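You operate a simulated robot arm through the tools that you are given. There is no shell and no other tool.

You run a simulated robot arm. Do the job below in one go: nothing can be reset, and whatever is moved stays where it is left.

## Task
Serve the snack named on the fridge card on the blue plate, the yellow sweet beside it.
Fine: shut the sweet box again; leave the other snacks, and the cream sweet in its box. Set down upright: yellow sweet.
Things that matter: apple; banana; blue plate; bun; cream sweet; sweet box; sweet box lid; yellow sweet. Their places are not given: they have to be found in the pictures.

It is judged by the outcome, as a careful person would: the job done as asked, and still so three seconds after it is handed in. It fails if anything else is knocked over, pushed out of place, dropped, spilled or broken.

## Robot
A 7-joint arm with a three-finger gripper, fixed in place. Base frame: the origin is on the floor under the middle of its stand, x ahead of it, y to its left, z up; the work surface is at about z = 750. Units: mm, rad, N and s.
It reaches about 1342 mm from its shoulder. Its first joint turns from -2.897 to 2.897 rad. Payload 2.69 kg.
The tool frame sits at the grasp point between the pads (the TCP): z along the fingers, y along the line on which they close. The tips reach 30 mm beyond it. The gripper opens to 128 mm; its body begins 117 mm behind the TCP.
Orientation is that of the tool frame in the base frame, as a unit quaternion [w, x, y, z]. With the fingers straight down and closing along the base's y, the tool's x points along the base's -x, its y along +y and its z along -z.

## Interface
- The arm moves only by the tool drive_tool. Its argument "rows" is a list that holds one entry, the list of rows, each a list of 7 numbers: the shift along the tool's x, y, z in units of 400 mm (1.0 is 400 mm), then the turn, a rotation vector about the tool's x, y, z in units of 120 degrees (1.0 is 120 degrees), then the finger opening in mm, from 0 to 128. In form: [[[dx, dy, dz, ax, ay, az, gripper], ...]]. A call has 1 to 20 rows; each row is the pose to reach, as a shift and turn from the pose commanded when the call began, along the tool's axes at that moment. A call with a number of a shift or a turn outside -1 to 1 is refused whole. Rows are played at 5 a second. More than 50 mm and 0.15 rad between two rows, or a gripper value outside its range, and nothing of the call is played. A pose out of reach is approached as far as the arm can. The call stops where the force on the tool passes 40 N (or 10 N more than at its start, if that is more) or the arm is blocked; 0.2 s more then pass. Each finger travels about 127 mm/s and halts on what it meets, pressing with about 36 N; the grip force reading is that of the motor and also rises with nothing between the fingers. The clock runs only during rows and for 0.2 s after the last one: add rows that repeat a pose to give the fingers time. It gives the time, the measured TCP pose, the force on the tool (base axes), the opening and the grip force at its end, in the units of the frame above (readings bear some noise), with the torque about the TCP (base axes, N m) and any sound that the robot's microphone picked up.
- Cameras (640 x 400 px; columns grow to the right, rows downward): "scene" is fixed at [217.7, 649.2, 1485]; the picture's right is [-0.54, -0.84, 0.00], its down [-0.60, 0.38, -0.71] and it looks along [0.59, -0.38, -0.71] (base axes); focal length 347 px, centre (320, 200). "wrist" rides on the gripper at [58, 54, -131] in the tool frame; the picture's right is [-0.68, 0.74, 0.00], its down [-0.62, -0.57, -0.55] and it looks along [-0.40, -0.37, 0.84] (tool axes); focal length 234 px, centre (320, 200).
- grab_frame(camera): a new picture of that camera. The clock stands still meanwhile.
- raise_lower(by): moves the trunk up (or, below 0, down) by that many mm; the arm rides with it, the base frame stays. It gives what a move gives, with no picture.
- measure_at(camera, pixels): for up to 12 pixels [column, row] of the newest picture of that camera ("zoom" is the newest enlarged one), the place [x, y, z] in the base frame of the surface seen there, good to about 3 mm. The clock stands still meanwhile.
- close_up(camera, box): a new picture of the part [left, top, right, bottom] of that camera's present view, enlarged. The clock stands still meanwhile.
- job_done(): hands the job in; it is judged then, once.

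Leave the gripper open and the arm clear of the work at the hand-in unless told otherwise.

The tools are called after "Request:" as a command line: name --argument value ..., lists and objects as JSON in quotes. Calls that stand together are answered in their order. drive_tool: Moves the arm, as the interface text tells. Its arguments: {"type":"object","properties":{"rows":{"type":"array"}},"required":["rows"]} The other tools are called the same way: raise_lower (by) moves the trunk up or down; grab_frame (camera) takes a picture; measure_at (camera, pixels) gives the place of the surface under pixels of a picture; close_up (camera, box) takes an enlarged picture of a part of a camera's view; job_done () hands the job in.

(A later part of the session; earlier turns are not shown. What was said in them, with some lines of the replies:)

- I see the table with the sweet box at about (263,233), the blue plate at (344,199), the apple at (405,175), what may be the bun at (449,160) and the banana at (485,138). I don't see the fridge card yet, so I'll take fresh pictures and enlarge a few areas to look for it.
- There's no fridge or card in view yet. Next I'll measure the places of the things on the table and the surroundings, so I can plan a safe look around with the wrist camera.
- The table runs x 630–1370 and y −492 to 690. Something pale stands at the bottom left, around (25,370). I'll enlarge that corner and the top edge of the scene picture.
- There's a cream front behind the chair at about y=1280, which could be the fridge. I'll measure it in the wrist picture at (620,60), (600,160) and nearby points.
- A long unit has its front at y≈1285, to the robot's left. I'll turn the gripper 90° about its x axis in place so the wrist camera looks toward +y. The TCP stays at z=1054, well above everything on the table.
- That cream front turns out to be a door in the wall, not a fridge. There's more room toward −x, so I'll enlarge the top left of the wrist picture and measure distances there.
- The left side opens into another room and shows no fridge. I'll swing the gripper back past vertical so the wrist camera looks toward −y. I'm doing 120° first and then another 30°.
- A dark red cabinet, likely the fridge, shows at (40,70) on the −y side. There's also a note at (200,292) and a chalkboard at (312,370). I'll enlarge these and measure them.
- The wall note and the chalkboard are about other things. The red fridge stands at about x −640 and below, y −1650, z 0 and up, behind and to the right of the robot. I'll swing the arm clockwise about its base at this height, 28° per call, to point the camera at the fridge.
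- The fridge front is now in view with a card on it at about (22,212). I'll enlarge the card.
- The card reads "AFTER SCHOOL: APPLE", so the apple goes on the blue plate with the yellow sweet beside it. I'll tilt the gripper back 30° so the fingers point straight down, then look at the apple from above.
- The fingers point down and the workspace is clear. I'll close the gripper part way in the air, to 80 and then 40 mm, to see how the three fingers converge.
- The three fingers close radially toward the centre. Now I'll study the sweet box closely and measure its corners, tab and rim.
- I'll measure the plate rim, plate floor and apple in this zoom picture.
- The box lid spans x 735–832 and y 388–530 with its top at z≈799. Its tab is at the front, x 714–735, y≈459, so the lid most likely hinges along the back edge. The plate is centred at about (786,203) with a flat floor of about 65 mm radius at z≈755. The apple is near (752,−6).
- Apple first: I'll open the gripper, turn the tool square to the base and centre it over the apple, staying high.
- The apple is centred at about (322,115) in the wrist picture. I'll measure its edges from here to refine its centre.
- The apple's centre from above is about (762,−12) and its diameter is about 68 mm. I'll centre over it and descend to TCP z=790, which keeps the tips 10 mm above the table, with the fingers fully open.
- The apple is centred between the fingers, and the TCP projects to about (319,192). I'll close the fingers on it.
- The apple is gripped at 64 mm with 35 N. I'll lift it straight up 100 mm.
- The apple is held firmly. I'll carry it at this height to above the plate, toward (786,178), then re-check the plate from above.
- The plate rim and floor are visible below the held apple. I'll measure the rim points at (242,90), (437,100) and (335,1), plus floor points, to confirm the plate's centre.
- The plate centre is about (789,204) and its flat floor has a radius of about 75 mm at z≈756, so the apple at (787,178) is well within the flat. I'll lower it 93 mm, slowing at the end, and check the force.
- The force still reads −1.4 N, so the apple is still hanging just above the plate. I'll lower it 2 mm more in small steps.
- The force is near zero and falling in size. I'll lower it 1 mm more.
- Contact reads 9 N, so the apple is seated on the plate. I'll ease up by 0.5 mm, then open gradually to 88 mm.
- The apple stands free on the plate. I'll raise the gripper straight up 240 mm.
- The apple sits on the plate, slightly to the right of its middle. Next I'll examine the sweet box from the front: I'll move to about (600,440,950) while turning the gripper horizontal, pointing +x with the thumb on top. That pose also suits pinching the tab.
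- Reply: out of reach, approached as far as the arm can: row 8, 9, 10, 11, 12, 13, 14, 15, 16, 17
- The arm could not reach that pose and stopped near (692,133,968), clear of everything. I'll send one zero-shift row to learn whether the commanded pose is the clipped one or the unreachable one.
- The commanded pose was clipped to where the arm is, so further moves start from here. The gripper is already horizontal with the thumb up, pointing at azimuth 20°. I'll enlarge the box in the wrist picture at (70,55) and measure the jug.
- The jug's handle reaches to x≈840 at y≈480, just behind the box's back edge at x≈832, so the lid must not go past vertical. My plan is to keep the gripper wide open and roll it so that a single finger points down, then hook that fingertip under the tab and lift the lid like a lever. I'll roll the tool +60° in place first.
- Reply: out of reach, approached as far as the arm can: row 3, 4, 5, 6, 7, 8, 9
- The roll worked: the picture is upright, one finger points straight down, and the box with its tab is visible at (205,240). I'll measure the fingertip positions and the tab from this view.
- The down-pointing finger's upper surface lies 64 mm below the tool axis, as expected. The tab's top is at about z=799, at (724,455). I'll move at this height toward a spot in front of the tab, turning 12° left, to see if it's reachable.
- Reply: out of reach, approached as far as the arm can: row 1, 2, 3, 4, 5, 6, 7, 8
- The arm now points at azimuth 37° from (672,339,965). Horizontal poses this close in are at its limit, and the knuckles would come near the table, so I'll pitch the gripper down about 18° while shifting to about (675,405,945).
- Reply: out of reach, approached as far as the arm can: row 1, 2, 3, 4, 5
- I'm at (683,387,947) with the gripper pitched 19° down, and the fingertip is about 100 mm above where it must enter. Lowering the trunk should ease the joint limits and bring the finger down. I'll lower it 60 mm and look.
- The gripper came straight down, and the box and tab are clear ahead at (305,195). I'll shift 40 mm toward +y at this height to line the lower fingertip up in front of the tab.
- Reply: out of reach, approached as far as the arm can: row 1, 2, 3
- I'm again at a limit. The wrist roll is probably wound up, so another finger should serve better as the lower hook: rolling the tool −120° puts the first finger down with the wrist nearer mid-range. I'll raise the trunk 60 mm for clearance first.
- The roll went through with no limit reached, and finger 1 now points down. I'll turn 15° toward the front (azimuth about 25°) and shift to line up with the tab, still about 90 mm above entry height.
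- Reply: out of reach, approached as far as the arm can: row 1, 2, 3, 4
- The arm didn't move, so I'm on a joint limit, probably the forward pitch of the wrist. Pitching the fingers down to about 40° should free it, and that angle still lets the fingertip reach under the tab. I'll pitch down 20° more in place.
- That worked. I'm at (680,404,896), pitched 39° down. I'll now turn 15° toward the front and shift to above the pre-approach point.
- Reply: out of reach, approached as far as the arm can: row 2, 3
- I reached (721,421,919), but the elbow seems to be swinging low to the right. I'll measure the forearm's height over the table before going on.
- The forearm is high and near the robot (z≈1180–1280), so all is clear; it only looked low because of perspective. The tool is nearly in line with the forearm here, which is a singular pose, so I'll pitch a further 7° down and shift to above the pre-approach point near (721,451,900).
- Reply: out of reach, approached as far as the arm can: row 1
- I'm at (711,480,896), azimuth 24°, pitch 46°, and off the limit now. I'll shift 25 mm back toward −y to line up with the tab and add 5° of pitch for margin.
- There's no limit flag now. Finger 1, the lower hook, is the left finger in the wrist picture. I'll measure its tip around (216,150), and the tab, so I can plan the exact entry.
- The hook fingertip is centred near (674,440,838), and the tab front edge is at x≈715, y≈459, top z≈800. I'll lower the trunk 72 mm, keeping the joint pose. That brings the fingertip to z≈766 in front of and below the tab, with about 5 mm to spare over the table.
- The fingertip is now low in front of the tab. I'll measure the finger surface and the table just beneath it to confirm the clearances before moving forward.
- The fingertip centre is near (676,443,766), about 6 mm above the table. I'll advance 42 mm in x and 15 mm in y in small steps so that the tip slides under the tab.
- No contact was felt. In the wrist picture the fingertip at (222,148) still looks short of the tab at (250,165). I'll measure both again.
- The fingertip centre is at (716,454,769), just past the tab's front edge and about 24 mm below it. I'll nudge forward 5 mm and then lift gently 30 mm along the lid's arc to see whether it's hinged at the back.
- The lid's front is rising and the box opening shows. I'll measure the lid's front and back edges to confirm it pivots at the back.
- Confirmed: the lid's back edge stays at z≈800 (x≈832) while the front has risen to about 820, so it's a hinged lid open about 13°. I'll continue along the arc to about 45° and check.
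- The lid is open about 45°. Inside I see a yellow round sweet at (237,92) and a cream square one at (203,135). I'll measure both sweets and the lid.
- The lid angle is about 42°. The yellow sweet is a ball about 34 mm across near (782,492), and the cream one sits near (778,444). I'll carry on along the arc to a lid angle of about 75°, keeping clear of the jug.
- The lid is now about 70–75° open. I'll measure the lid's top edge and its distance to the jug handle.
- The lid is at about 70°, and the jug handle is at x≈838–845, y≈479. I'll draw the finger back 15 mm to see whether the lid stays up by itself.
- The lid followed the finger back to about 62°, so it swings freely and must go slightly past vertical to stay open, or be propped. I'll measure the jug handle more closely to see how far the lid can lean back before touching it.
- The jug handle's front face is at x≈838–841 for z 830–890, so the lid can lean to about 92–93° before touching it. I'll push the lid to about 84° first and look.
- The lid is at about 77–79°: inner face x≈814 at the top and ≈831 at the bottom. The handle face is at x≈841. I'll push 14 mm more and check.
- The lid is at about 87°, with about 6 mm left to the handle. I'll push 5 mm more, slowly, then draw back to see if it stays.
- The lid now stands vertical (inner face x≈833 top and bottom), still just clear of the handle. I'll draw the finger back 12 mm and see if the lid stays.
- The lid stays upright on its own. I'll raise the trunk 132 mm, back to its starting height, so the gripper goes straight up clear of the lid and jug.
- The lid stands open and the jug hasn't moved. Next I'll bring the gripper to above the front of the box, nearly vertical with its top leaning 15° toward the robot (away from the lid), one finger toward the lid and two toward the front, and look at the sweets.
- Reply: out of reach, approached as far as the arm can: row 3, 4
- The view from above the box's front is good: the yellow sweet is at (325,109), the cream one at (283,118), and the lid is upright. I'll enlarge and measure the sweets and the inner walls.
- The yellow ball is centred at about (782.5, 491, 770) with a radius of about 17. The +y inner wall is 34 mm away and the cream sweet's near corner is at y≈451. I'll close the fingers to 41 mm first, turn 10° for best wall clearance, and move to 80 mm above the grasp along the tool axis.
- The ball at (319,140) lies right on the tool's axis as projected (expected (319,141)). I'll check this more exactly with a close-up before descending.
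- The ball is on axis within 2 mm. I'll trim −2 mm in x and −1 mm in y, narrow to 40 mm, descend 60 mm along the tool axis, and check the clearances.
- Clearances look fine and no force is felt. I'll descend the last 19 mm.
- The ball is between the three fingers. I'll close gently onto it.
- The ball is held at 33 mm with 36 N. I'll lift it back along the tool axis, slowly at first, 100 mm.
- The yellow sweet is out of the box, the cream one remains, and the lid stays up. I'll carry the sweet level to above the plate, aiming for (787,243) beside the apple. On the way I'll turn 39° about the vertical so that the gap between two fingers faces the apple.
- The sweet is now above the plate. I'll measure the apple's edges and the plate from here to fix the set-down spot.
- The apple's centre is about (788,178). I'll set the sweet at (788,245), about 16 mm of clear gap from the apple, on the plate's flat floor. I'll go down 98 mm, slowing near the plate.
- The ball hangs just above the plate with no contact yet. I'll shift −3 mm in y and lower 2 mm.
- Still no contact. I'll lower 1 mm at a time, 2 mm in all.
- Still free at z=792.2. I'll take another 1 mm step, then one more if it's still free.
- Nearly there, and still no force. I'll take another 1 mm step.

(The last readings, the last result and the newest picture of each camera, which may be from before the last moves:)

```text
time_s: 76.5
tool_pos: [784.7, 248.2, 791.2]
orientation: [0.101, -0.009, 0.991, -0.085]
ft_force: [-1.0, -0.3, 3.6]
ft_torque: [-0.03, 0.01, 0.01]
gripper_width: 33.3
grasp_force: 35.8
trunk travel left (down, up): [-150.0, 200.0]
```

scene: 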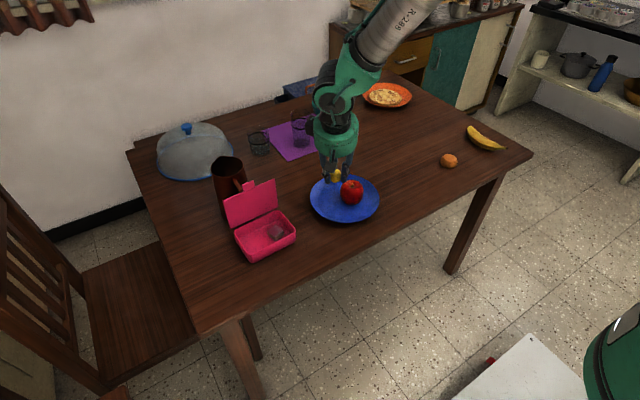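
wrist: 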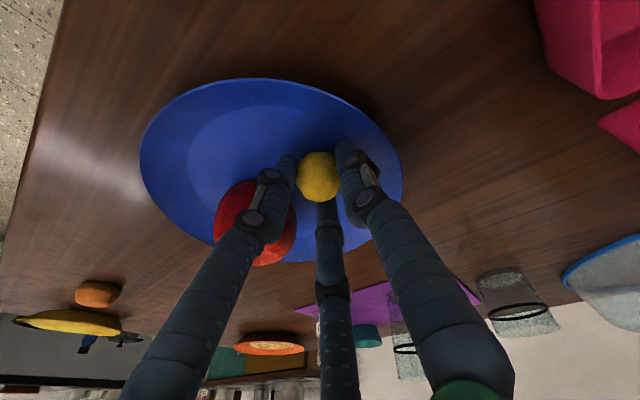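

Contact reads 3.6 N, so the sweet rests on the plate. I'll open the fingers gradually to 42 mm.

Request:
drive_tool --rows '[[[0, 0, 0, 0, 0, 0, 33], [0, 0, 0, 0, 0, 0, 34], [0, 0, 0, 0, 0, 0, 36], [0, 0, 0, 0, 0, 0, 38], [0, 0, 0, 0, 0, 0, 40], [0, 0, 0, 0, 0, 0, 42], [0, 0, 0, 0, 0, 0, 42]]]'

Request:
grab_frame --camera "wrist"

Request:
close_up --camera "wrist" --box '[239, 110, 399, 230]'

```text
time_s: 78.1
tool_pos: [785.8, 248.3, 790.9]
orientation: [0.101, -0.009, 0.991, -0.083]
ft_force: [-0.3, -1.1, 1.2]
ft_torque: [0.01, 0.0, -0.01]
gripper_width: 41.6
grasp_force: 0.0
trunk travel left (down, up): [-150.0, 200.0]
```

```text
taken
```

wrist: 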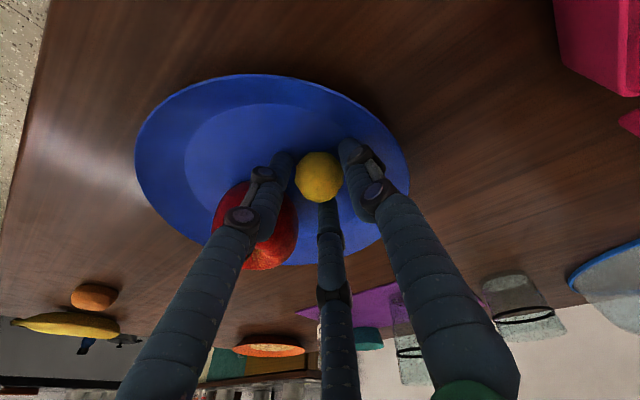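

```text
3.33 times, centred on (319, 170) of wrist
```

zoom: 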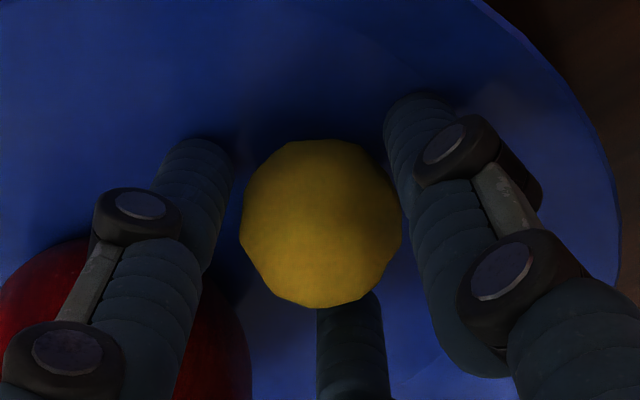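

The sweet stands free. I'll withdraw along the tool axis, slowly at first, 120 mm.

Request:
drive_tool --rows '[[[0, 0, -0.025, 0, 0, 0, 42], [0, 0, -0.06, 0, 0, 0, 42], [0, 0, -0.11, 0, 0, 0, 42], [0, 0, -0.17, 0, 0, 0, 42], [0, 0, -0.24, 0, 0, 0, 42], [0, 0, -0.32, 0, 0, 0, 42], [0, 0, -0.4, 0, 0, 0, 42], [0, 0, -0.4, 0, 0, 0, 42]]]'

Request:
grab_frame --camera "wrist"

Request:
grab_frame --camera "scene"

```text
time_s: 79.9
tool_pos: [748.9, 274.2, 946.4]
orientation: [0.101, -0.008, 0.991, -0.084]
ft_force: [-1.1, 1.0, 0.1]
ft_torque: [0.05, 0.01, 0.02]
gripper_width: 41.9
grasp_force: 0.1
trunk travel left (down, up): [-150.0, 200.0]
```

```text
taken
```

wrist: 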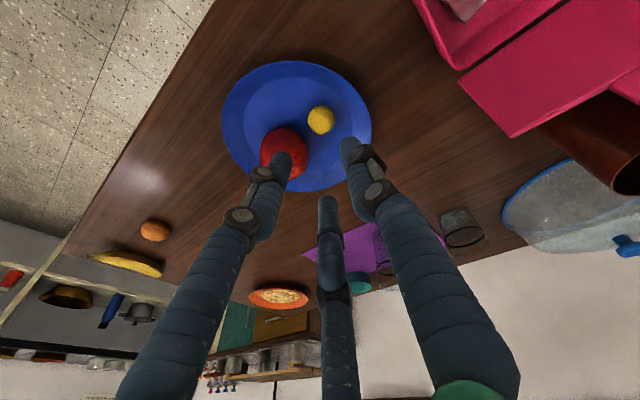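

```text
taken
```

scene: 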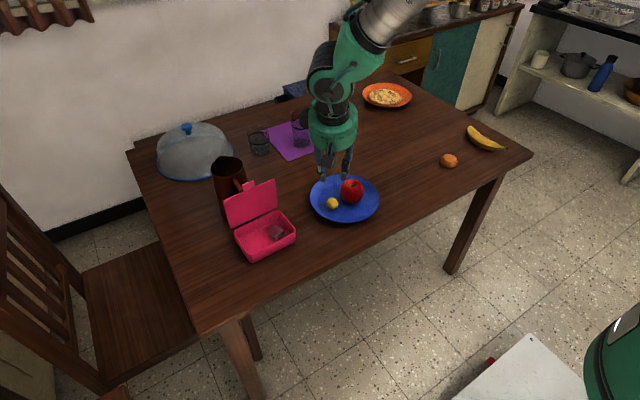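

The apple and the yellow sweet are both on the plate and standing free. Next is shutting the box. My plan is to straddle the lid's right end with vertical fingers, one behind it at y≈396 well clear of the jug and one in front, tip it forward past vertical, then let its edge slide down the front finger. I'll go to above the lid's right end first with the fingers vertical.

Request:
drive_tool --rows '[[[-0.0462, 0.0556, -0.0281, -0.0208, 0.0149, -0.048, 44], [-0.0924, 0.1111, -0.0561, -0.0416, 0.0298, -0.096, 44], [-0.1386, 0.1667, -0.0842, -0.0625, 0.0446, -0.1439, 44], [-0.1848, 0.2222, -0.1122, -0.0833, 0.0595, -0.1919, 44], [-0.231, 0.2778, -0.1403, -0.1041, 0.0744, -0.2399, 44], [-0.231, 0.2778, -0.1403, -0.1041, 0.0744, -0.2399, 44]]]'

Request:
grab_frame --camera "wrist"

Request:
grab_frame --camera "scene"

```text
time_s: 81.3
tool_pos: [814.7, 369.5, 993.0]
orientation: [0.054, -0.273, 0.956, -0.096]
ft_force: [-3.6, -0.3, 5.4]
ft_torque: [0.21, -0.3, 0.05]
gripper_width: 43.9
grasp_force: 0.0
out of reach, approached as far as the arm can: row 2, 3, 4, 5, 6
trunk travel left (down, up): [-150.0, 200.0]
```

```text
taken
```

wrist: 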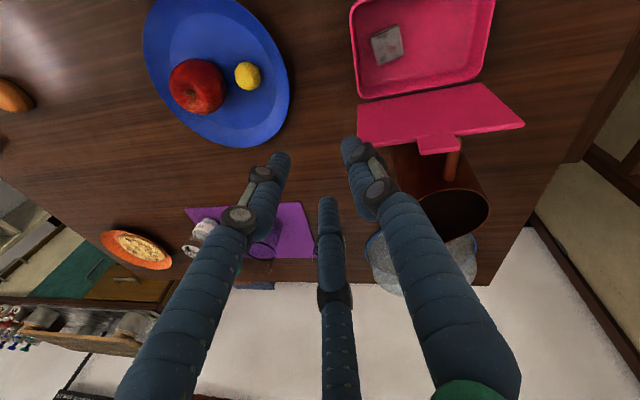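

```text
taken
```

scene: 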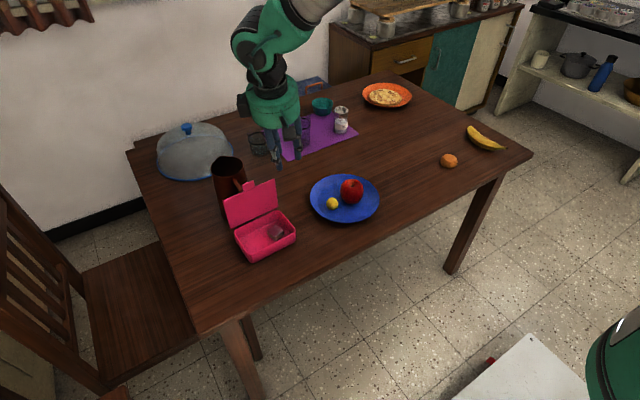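

The arm says parts of that move were out of reach, and the force reads about 6 N. I'll send a still row to see whether that force persists.

Request:
drive_tool --rows '[[[0, 0, 0, 0, 0, 0, 44], [0, 0, 0, 0, 0, 0, 44]]]'

Request:
measure_at --camera "wrist" --pixels '[[360, 110], [520, 122], [400, 120], [440, 145], [365, 140], [450, 165], [480, 95], [362, 95], [385, 45], [248, 75], [200, 87], [490, 20]]'

```text
time_s: 81.9
tool_pos: [816.3, 369.1, 985.6]
orientation: [0.049, -0.273, 0.956, -0.097]
ft_force: [-0.4, -0.1, 0.7]
ft_torque: [0.1, -0.07, 0.04]
gripper_width: 44.3
grasp_force: 0.0
trunk travel left (down, up): [-150.0, 200.0]
```

```text
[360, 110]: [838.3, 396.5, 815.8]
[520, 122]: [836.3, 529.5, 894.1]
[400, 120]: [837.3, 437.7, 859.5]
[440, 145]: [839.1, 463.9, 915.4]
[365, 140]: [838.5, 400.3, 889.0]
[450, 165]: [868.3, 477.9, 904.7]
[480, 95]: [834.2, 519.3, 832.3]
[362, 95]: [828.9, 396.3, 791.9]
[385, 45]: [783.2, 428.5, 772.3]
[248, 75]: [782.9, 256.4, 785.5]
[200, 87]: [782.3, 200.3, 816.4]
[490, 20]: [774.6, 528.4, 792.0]
```

The force has settled and the arm is still. The lid's inner face is at x≈838, leaning very slightly back. I'll take out the remaining 12° of tilt in place and see if it's reachable.

Request:
drive_tool --rows '[[[0, 0, 0, -0.0336, 0.0064, 0, 44], [0, 0, 0, -0.0671, 0.0129, 0, 44], [0, 0, 0, -0.1007, 0.0193, 0, 44], [0, 0, 0, -0.1007, 0.0193, 0, 44]]]'

Request:
grab_frame --camera "scene"

```text
time_s: 82.9
tool_pos: [818.4, 368.2, 983.0]
orientation: [0.048, -0.273, 0.956, -0.098]
ft_force: [0.6, -0.1, -0.4]
ft_torque: [-0.02, -0.01, -0.01]
gripper_width: 44.0
grasp_force: 0.1
out of reach, approached as far as the arm can: row 1, 2, 3, 4
trunk travel left (down, up): [-150.0, 200.0]
```

```text
taken
```

scene: 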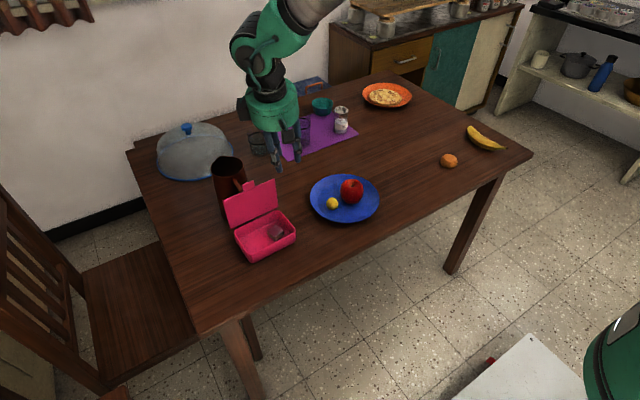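

The arm can't take that tilt out, but 12° is small and harmless here: the front finger's tip sits about 11 mm lower than the back one's. I'll keep this orientation and only translate to above the lid's right end.

Request:
drive_tool --rows '[[[-0.0284, 0.0307, -0.0055, 0, 0, 0, 44], [-0.0568, 0.0614, -0.011, 0, 0, 0, 44], [-0.0568, 0.0614, -0.011, 0, 0, 0, 44]]]'

Request:
grab_frame --camera "wrist"

```text
time_s: 83.7
tool_pos: [823.9, 402.7, 979.9]
orientation: [0.049, -0.273, 0.956, -0.098]
ft_force: [-0.4, -0.4, -0.5]
ft_torque: [-0.03, 0.02, -0.01]
gripper_width: 44.0
grasp_force: 0.1
trunk travel left (down, up): [-150.0, 200.0]
```

```text
taken
```

wrist: 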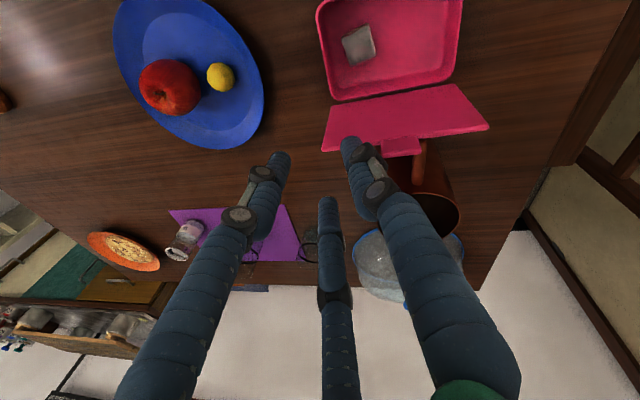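

That worked. I'm at (824,403,980). I'll measure the front finger (tip at (347,143)), the back finger (tip at (326,202)) and the lid's end to confirm the alignment.

Request:
measure_at --camera "wrist" --pixels '[[347, 143], [350, 160], [326, 202], [327, 215], [282, 157], [335, 125], [325, 145], [420, 112], [350, 125], [330, 150], [400, 145], [480, 125]]'

Request:
close_up --camera "wrist" --box '[250, 70, 510, 270]'

```text
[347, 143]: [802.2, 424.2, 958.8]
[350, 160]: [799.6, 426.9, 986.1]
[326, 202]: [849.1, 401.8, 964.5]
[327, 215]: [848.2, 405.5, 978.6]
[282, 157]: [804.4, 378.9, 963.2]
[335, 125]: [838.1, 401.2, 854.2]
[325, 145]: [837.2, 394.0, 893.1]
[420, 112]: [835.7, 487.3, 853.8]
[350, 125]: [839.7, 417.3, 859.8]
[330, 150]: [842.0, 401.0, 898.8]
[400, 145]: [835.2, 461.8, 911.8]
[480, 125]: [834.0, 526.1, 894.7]
```

```text
2.00 times, centred on (380, 170) of wrist
```

zoom: 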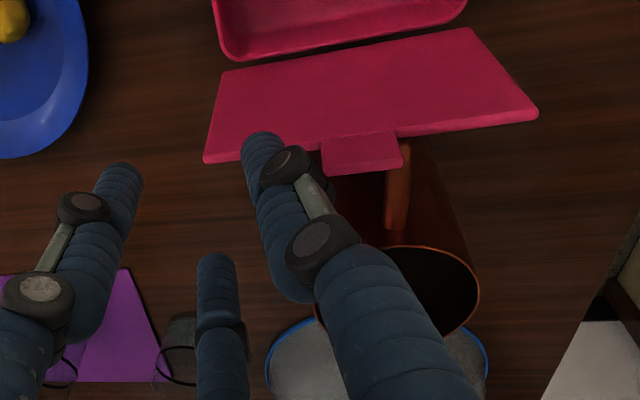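

The predicted and measured finger positions agree. I'll shift 4 mm in +x so the back finger has about 10 mm clearance behind the lid, and descend 77 mm so that both fingers straddle the lid's top right corner.

Request:
drive_tool --rows '[[[-0.0085, -0.0051, 0.0015, 0, 0, 0, 44], [-0.0054, 0.0108, 0.0748, 0, 0, 0, 44], [-0.0029, 0.0241, 0.1358, 0, 0, 0, 44], [-0.0014, 0.032, 0.1725, 0, 0, 0, 44], [-0.0006, 0.0357, 0.1895, 0, 0, 0, 44], [-0.0006, 0.0357, 0.1895, 0, 0, 0, 44]]]'

Request:
grab_frame --camera "wrist"

Request:
close_up --camera "scene" --box '[205, 130, 325, 260]'

```text
time_s: 85.1
tool_pos: [827.9, 403.7, 902.4]
orientation: [0.048, -0.273, 0.956, -0.097]
ft_force: [-0.1, -1.0, 0.1]
ft_torque: [0.0, -0.04, -0.04]
gripper_width: 44.3
grasp_force: 0.1
trunk travel left (down, up): [-150.0, 200.0]
```

```text
taken
```

wrist: 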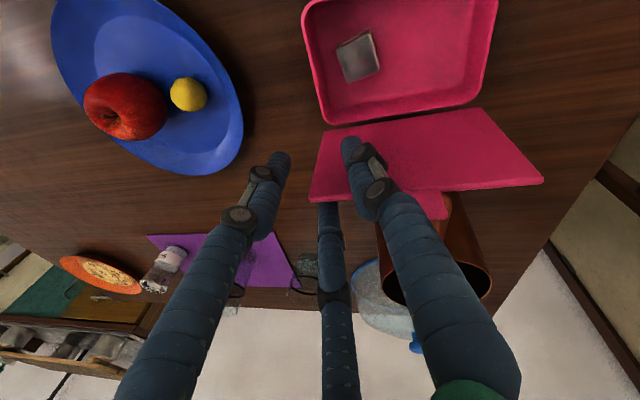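

```text
3.08 times, centred on (265, 195) of scene
```

zoom: 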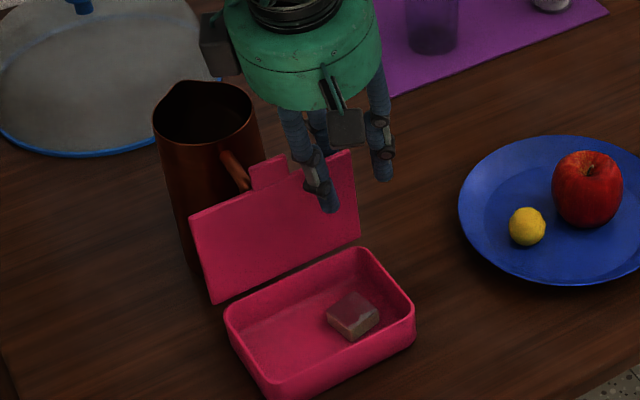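

The back finger is behind the lid's right corner and the front one before it; the jug is well clear. I'll pull toward −x in small steps, 18 mm, to tip the lid forward onto the front finger.

Request:
drive_tool --rows '[[[0.0085, 0.0051, -0.0015, 0, 0, 0, 44], [0.0169, 0.0102, -0.0029, 0, 0, 0, 44], [0.0254, 0.0154, -0.0044, 0, 0, 0, 44], [0.0317, 0.0192, -0.0055, 0, 0, 0, 44], [0.0381, 0.0231, -0.0066, 0, 0, 0, 44], [0.0381, 0.0231, -0.0066, 0, 0, 0, 44]]]'

Request:
grab_frame --camera "wrist"

Request:
close_up --camera "scene" --box '[205, 130, 325, 260]'

```text
time_s: 86.5
tool_pos: [811.1, 403.4, 903.3]
orientation: [0.049, -0.272, 0.956, -0.097]
ft_force: [-0.1, 0.0, 0.5]
ft_torque: [0.06, -0.02, 0.01]
gripper_width: 44.1
grasp_force: 0.0
trunk travel left (down, up): [-150.0, 200.0]
```

```text
taken
```

wrist: 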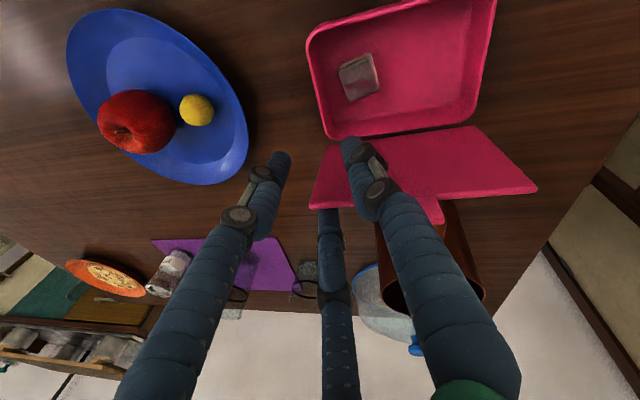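

```text
3.08 times, centred on (265, 195) of scene
```

zoom: 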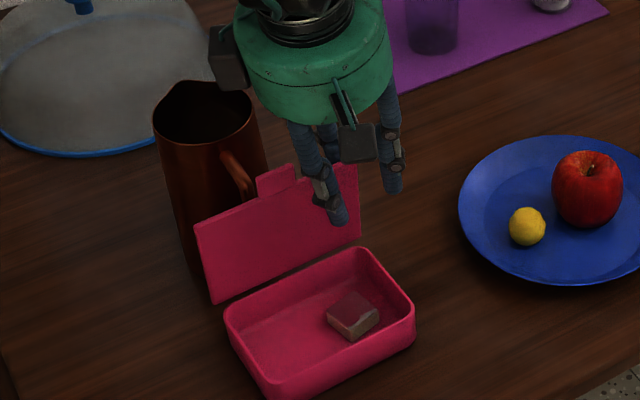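

The lid has been pulled slightly forward. I'll measure its top edge.

Request:
measure_at --camera "zoom" --pixels '[[205, 230], [215, 290], [275, 185], [260, 240], [290, 265], [350, 230], [330, 245], [225, 215]]'

Request:
measure_at --camera "wrist" --pixels '[[315, 200], [325, 165], [400, 185], [450, 150], [530, 185], [347, 143], [326, 215], [440, 210]]'

```text
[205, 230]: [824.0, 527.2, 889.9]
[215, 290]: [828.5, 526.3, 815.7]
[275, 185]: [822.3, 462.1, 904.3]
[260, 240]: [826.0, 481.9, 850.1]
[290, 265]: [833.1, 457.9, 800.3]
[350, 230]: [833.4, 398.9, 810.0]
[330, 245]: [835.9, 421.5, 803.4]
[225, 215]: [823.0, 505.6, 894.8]
```

```text
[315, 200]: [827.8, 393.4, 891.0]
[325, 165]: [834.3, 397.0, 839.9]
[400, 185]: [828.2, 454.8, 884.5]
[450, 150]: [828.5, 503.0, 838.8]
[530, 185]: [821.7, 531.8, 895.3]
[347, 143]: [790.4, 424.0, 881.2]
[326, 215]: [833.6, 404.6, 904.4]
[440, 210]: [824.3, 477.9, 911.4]
```

The lid is at about 85° and rests against the back finger. I'll pull 12 mm more and see if it falls onto the front finger.

Request:
drive_tool --rows '[[[0.0085, 0.0051, -0.0015, 0, 0, 0, 44], [0.0169, 0.0102, -0.0029, 0, 0, 0, 44], [0.0254, 0.0154, -0.0044, 0, 0, 0, 44], [0.0254, 0.0154, -0.0044, 0, 0, 0, 44], [0.0254, 0.0154, -0.0044, 0, 0, 0, 44]]]'

Request:
grab_frame --camera "wrist"

Request:
measure_at --camera "wrist" --pixels '[[315, 195], [325, 165], [400, 185], [450, 150], [530, 185], [347, 143], [326, 215], [440, 205], [520, 180]]'

Request:
close_up --camera "scene" --box '[205, 130, 325, 260]'

```text
time_s: 87.7
tool_pos: [798.3, 404.0, 902.4]
orientation: [0.049, -0.272, 0.956, -0.097]
ft_force: [0.6, 0.9, 0.0]
ft_torque: [-0.03, -0.01, -0.03]
gripper_width: 44.2
grasp_force: 0.1
trunk travel left (down, up): [-150.0, 200.0]
```

```text
taken
```

wrist: 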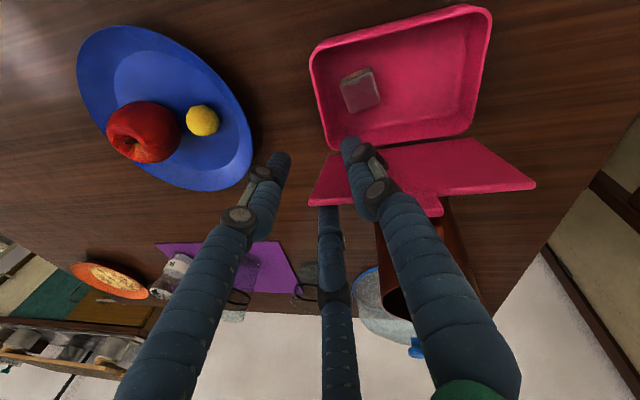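

```text
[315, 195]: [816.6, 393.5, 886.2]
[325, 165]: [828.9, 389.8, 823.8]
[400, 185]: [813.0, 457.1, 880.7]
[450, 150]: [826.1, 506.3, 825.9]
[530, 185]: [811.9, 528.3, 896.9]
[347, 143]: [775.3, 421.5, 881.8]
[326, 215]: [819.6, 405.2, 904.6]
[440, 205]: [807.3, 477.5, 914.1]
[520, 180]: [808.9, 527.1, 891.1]
```

```text
3.08 times, centred on (265, 195) of scene
```

zoom: 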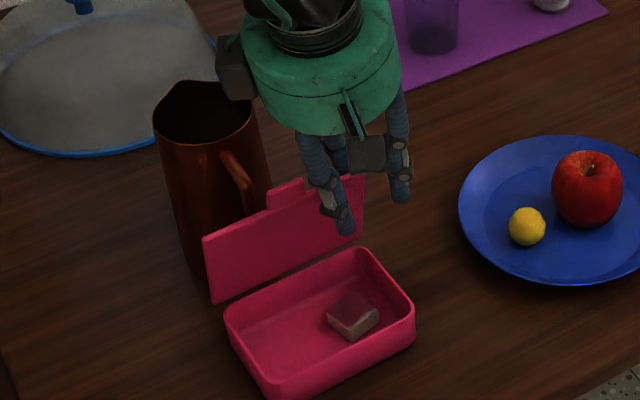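

The lid is at about 77° and still following the back finger rather than falling, so its hinge has some friction. I'll keep pulling along the arc, 15 mm more in −x and 5 mm down.

Request:
drive_tool --rows '[[[0.0108, 0.0073, 0.0022, 0, 0, 0, 44], [0.0215, 0.0146, 0.0045, 0, 0, 0, 44], [0.0323, 0.0219, 0.0067, 0, 0, 0, 44], [0.0323, 0.0219, 0.0067, 0, 0, 0, 44], [0.0323, 0.0219, 0.0067, 0, 0, 0, 44]]]'

Request:
grab_frame --camera "wrist"

Request:
measure_at --camera "wrist" --pixels '[[315, 195], [325, 165], [400, 185], [450, 150], [530, 185], [347, 143], [326, 215], [440, 200], [520, 180]]'

Request:
close_up --camera "scene" --box '[205, 130, 325, 260]'

```text
time_s: 88.9
tool_pos: [783.3, 403.2, 896.2]
orientation: [0.049, -0.272, 0.956, -0.098]
ft_force: [-0.4, -1.2, 0.2]
ft_torque: [0.01, -0.01, -0.01]
gripper_width: 43.9
grasp_force: 0.1
trunk travel left (down, up): [-150.0, 200.0]
```

```text
taken
```

wrist: 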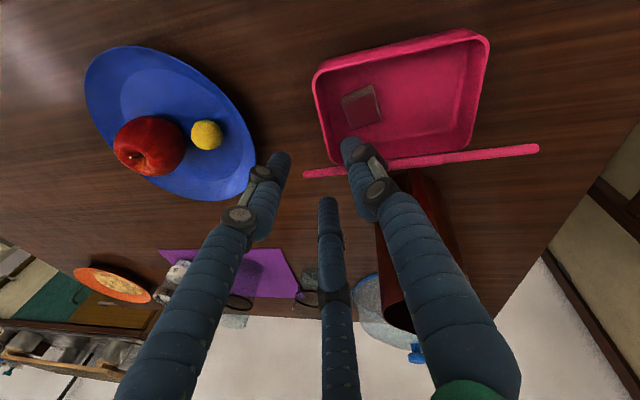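

```text
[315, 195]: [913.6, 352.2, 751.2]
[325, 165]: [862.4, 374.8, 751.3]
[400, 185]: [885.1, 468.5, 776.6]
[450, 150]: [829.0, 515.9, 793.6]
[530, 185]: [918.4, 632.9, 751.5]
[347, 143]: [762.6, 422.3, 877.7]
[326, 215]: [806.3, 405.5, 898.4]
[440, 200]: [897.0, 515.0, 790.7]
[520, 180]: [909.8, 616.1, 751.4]
```

```text
3.08 times, centred on (265, 195) of scene
```

zoom: 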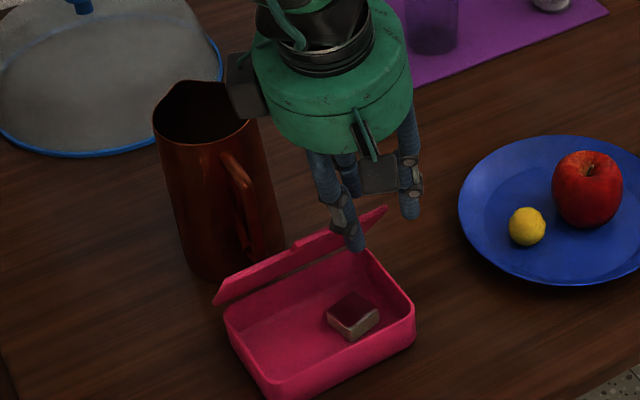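

The lid has now dropped forward onto the front finger; it appears edge-on in the wrist picture. I'll measure its free edge.

Request:
measure_at --camera "wrist" --pixels '[[308, 174], [330, 172], [410, 163], [470, 156], [533, 149]]'

Request:
measure_at --camera "zoom" --pixels '[[218, 297], [260, 270], [300, 248], [320, 240], [380, 215], [300, 260], [240, 290], [345, 245], [355, 235]]'

Request:
close_up --camera "wrist" --box '[260, 100, 440, 240]'

```text
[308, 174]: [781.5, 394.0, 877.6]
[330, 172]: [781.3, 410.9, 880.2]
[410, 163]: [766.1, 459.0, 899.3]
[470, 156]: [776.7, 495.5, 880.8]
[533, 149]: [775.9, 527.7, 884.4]
```

```text
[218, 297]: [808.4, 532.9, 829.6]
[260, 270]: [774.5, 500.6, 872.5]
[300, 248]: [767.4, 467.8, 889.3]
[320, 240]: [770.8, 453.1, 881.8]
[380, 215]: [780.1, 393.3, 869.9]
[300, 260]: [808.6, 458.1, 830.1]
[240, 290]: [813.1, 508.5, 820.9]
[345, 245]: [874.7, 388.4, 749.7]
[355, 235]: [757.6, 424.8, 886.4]
```

```text
2.86 times, centred on (350, 170) of wrist
```

zoom: 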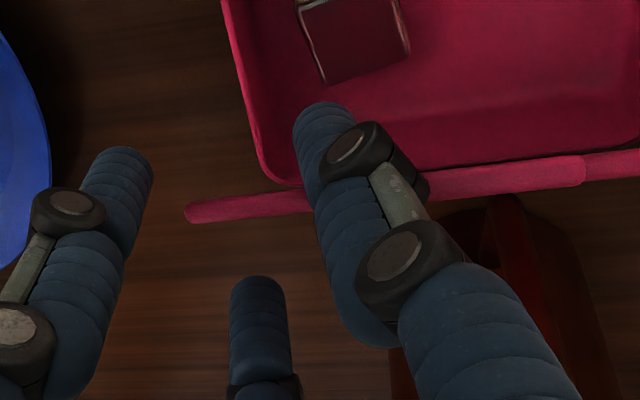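

The lid leans on the front finger at about 58° (free edge at (781, z 878)). I'll slide the gripper 24 mm toward −y so that the back finger is off the lid's end while the front finger still supports its right corner.

Request:
drive_tool --rows '[[[0.0106, -0.0166, 0.0032, 0, 0, 0, 44], [0.0213, -0.0333, 0.0063, 0, 0, 0, 44], [0.0319, -0.0499, 0.0095, 0, 0, 0, 44], [0.0319, -0.0499, 0.0095, 0, 0, 0, 44]]]'

Request:
grab_frame --camera "wrist"

Request:
close_up --camera "scene" --box '[205, 130, 325, 260]'

```text
time_s: 89.9
tool_pos: [782.3, 379.0, 897.6]
orientation: [0.047, -0.273, 0.956, -0.097]
ft_force: [0.2, 0.3, -0.5]
ft_torque: [0.0, -0.03, 0.02]
gripper_width: 44.0
grasp_force: 0.1
trunk travel left (down, up): [-150.0, 200.0]
```

```text
taken
```

wrist: 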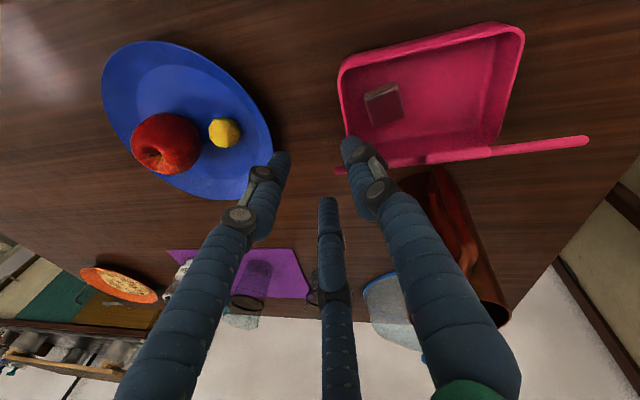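

```text
3.08 times, centred on (265, 195) of scene
```

zoom: 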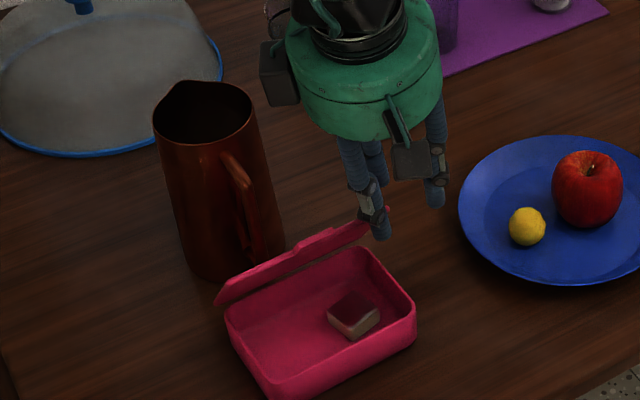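

The lid's right corner still rests on the front finger. I'll lower it along its arc to about 30°, moving the finger −x and down.

Request:
drive_tool --rows '[[[0.0114, 0.0083, 0.0049, 0, 0, 0, 44], [0.0228, 0.0165, 0.0098, 0, 0, 0, 44], [0.0365, 0.0272, 0.0208, 0, 0, 0, 44], [0.0492, 0.038, 0.0348, 0, 0, 0, 44], [0.0608, 0.0481, 0.0485, 0, 0, 0, 44], [0.0712, 0.0576, 0.0641, 0, 0, 0, 44], [0.0712, 0.0576, 0.0641, 0, 0, 0, 44], [0.0712, 0.0576, 0.0641, 0, 0, 0, 44]]]'

Request:
grab_frame --camera "wrist"

Request:
close_up --camera "scene" --box '[205, 150, 325, 270]'

Request:
measure_at --camera "zoom" --pixels '[[230, 260], [280, 225], [320, 210], [360, 190], [380, 180], [250, 300], [300, 260]]'

```text
time_s: 91.7
tool_pos: [752.4, 378.7, 868.3]
orientation: [0.049, -0.273, 0.956, -0.097]
ft_force: [0.5, -0.6, -0.1]
ft_torque: [0.01, -0.01, 0.03]
gripper_width: 44.0
grasp_force: 0.0
trunk travel left (down, up): [-150.0, 200.0]
```

```text
taken
```

wrist: 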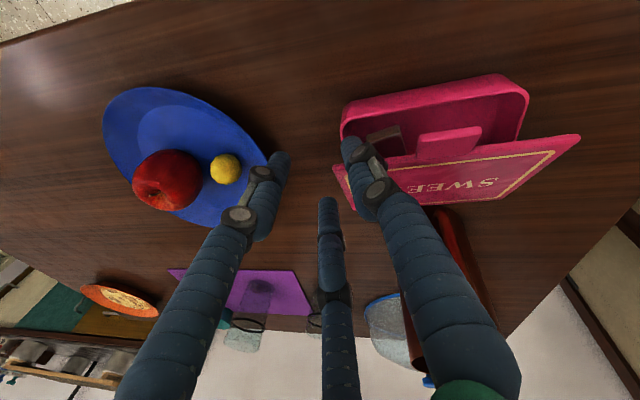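

```text
3.33 times, centred on (265, 210) of scene
```

zoom: 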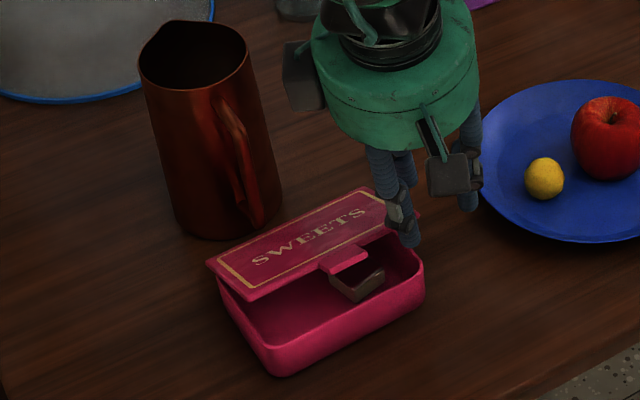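

```text
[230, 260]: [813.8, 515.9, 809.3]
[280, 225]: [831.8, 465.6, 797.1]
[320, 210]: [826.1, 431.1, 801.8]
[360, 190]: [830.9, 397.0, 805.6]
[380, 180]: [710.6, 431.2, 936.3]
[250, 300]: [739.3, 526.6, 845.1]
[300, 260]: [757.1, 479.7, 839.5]
```

The lid is at about 28°. I'll continue lowering with the fingertip going to z≈803, just above the box rim, and then ease it out past the front edge.

Request:
drive_tool --rows '[[[0.0068, 0.0063, 0.0099, 0, 0, 0, 44], [0.0136, 0.0125, 0.0198, 0, 0, 0, 44], [0.0229, 0.0218, 0.0378, 0, 0, 0, 44], [0.0299, 0.0294, 0.0538, 0, 0, 0, 44], [0.0348, 0.0346, 0.0653, 0, 0, 0, 44], [0.0348, 0.0346, 0.0653, 0, 0, 0, 44]]]'

Request:
grab_frame --camera "wrist"

Request:
close_up --camera "scene" --box '[205, 160, 325, 270]'

```text
time_s: 93.1
tool_pos: [736.5, 380.4, 836.4]
orientation: [0.049, -0.273, 0.956, -0.098]
ft_force: [0.0, 0.3, 0.0]
ft_torque: [0.02, -0.02, 0.0]
gripper_width: 44.2
grasp_force: 0.0
trunk travel left (down, up): [-150.0, 200.0]
```

```text
taken
```

wrist: 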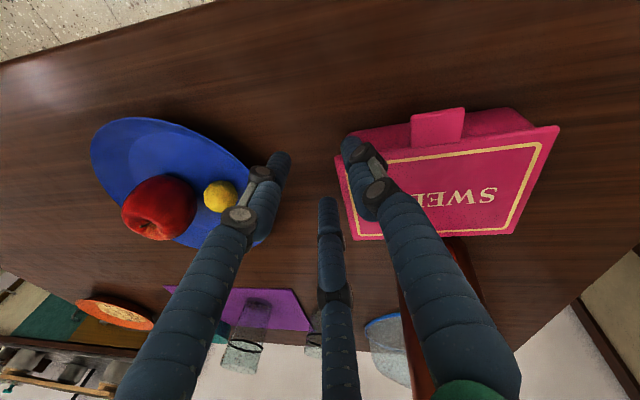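

```text
3.64 times, centred on (265, 215) of scene
```

zoom: 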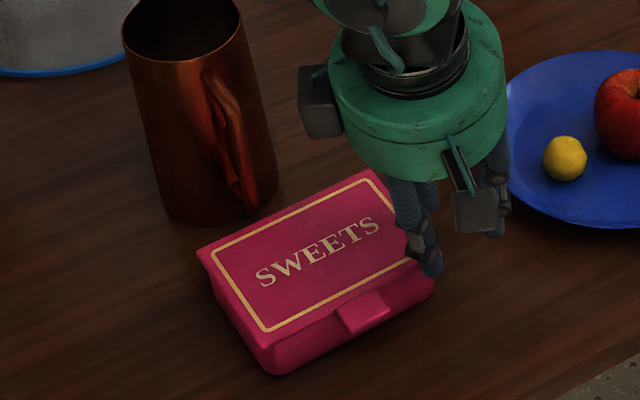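

The lid is almost closed. I'll measure its front edge height and the fingertip.

Request:
measure_at --camera "zoom" --pixels '[[262, 330], [300, 310], [365, 310], [395, 285], [320, 240], [215, 250], [375, 175], [430, 265], [240, 320]]'

Request:
measure_at --camera "wrist" --pixels '[[437, 122], [480, 125], [540, 132], [347, 143], [360, 235], [520, 225], [340, 165], [395, 140]]'

Request:
close_up --camera "wrist" --box '[310, 90, 470, 210]'

```text
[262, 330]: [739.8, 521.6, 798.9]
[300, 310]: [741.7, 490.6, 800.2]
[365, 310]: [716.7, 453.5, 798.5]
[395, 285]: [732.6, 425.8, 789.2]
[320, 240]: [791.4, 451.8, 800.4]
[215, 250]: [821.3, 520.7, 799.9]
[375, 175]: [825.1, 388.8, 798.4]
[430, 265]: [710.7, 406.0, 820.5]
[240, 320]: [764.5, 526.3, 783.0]
```

```text
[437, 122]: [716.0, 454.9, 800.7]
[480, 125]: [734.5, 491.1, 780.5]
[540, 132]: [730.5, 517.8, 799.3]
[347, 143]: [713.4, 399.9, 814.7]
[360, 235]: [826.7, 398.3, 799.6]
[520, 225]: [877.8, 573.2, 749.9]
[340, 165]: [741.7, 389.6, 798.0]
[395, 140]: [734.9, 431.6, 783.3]
```

```text
3.33 times, centred on (390, 150) of wrist
```

zoom: 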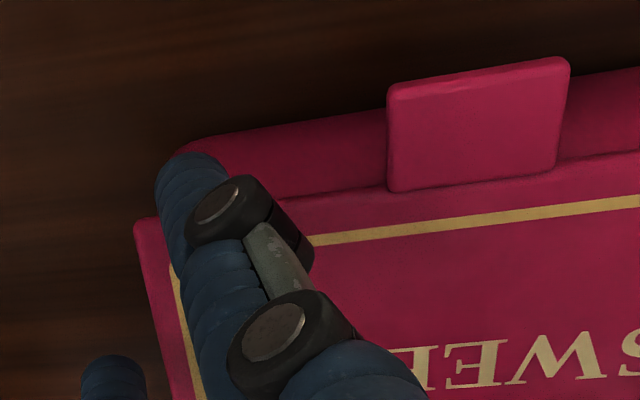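

The lid's top reads z≈799–800 at front and back, as at the start, so the box is shut and the fingertip is just in front of its edge. I'll raise the gripper straight up 150 mm.

Request:
drive_tool --rows '[[[-0.0015, -0.008, -0.0366, 0, 0, 0, 44], [-0.0051, -0.0265, -0.1221, 0, 0, 0, 44], [-0.0087, -0.0451, -0.2076, 0, 0, 0, 44], [-0.0122, -0.0636, -0.293, 0, 0, 0, 44], [-0.0153, -0.0795, -0.3663, 0, 0, 0, 44], [-0.0153, -0.0795, -0.3663, 0, 0, 0, 44]]]'

Request:
grab_frame --camera "scene"

Request:
grab_frame --camera "wrist"

```text
time_s: 94.5
tool_pos: [733.5, 376.7, 987.3]
orientation: [0.049, -0.273, 0.956, -0.097]
ft_force: [-0.1, -0.1, 1.1]
ft_torque: [0.04, -0.04, 0.02]
gripper_width: 44.3
grasp_force: 0.1
trunk travel left (down, up): [-150.0, 200.0]
```

```text
taken
```

scene: 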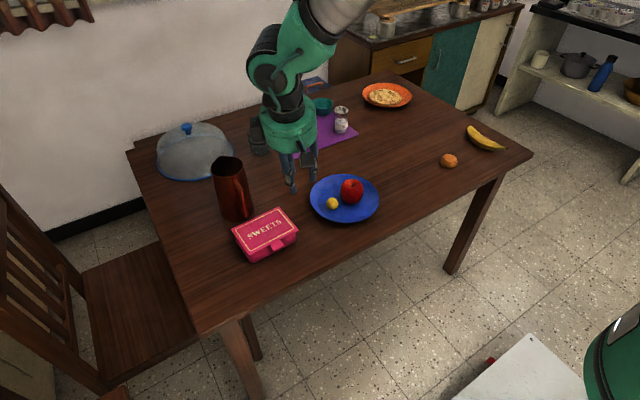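

```text
taken
```

wrist: 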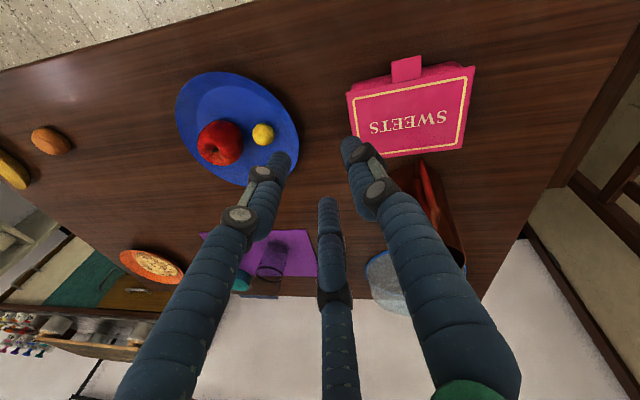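

The box is shut, with the apple and yellow sweet on the plate. I'll re-measure the jug and the box at the same pixels as at the start to confirm nothing shifted, and look closely at the plate.

Request:
measure_at --camera "scene" --pixels '[[212, 165], [243, 165], [228, 157], [237, 218], [222, 215], [240, 190], [449, 160], [485, 138], [344, 210]]'

Request:
close_up --camera "scene" --box '[215, 195, 311, 267]'

Request:
measure_at --camera "zoom" --pixels '[[142, 182], [408, 66], [505, 195], [228, 322], [395, 260], [360, 305], [425, 278], [320, 190], [250, 365], [495, 260]]'

Request:
close_up --camera "scene" --box '[300, 160, 400, 235]'

```text
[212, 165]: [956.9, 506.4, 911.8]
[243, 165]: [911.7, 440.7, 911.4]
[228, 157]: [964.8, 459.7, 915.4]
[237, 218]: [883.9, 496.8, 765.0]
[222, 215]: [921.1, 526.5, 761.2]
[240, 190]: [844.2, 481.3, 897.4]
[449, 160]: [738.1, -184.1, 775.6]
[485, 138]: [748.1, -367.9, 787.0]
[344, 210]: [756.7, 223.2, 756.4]
```

```text
5.56 times, centred on (263, 231) of scene
```

zoom: 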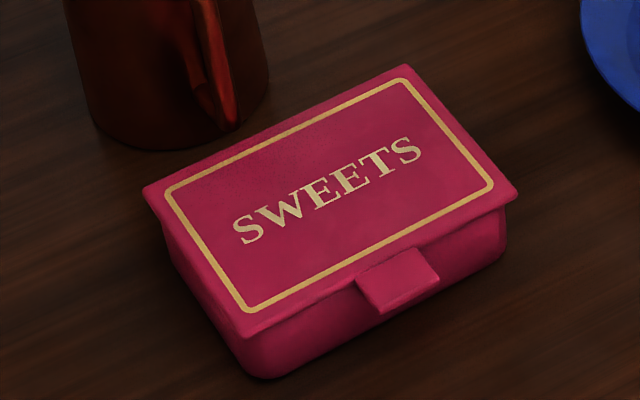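

```text
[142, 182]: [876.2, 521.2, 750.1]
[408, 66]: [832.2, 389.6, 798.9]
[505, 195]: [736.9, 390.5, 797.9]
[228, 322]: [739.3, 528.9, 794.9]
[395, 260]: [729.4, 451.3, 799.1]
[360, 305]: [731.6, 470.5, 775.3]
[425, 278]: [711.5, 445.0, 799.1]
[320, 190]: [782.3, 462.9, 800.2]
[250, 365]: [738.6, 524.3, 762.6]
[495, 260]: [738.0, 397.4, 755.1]
```

```text
5.33 times, centred on (350, 198) of scene
```

zoom: 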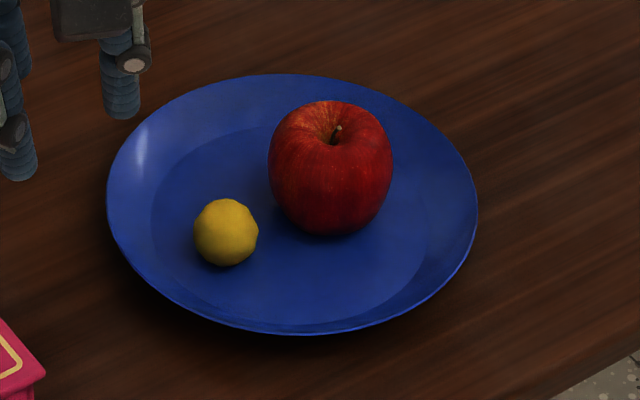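

The jug, bun, banana and plate read the same as at the start. The box is shut, within a few millimetres of where it stood, and the yellow sweet stands beside the apple on the plate. I'll raise the trunk 100 mm to clear the work, then open the gripper fully.

Request:
raise_lower --by 100

Request:
drive_tool --rows '[[[0, 0, 0, 0, 0, 0, 80], [0, 0, 0, 0, 0, 0, 128], [0, 0, 0, 0, 0, 0, 128], [0.0523, 0.0399, -0.0707, 0, 0, 0, 128], [0.1045, 0.0799, -0.1413, 0, 0, 0, 128], [0.1045, 0.0799, -0.1413, 0, 0, 0, 128]]]'

Request:
grab_frame --camera "scene"

Request:
grab_frame --camera "wrist"

```text
time_s: 95.8
tool_pos: [733.0, 378.5, 1086.1]
orientation: [0.048, -0.273, 0.956, -0.098]
ft_force: [-0.6, 0.1, -0.4]
ft_torque: [-0.01, 0.02, 0.01]
gripper_width: 44.0
grasp_force: 0.0
trunk travel left (down, up): [-250.0, 100.0]
```

```text
time_s: 97.2
tool_pos: [671.5, 394.3, 1132.7]
orientation: [0.048, -0.273, 0.956, -0.098]
ft_force: [-0.1, -1.0, 0.8]
ft_torque: [0.03, -0.05, 0.01]
gripper_width: 127.9
grasp_force: 0.0
trunk travel left (down, up): [-250.0, 100.0]
```

```text
taken
```

scene: 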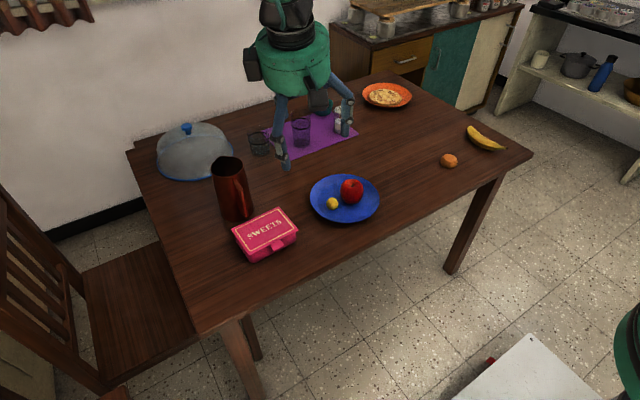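

```text
taken
```

wrist: 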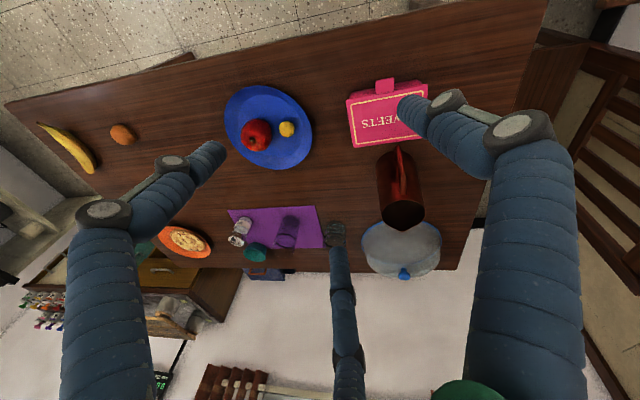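

The gripper is open and about 330 mm above the table. The apple and yellow sweet sit side by side on the blue plate, the box is shut with the cream sweet inside, and the bun and banana haven't been touched. I'm handing the job in.

Request:
job_done

```text
The job is handed in.
```

The job is done and handed in. The fridge card said "After school: APPLE". The apple is now on the blue plate with the yellow sweet standing beside it.

- **Sweet box:** it's shut again, with the cream sweet still inside. Opening and closing the lid left the box a few millimetres from where it stood.
- **Everything else:** the jug, plate, bun and banana measured the same as at the start, to within a few millimetres.
- **Arm:** it's raised well clear of the table with the gripper open.

I don't have the judging result.
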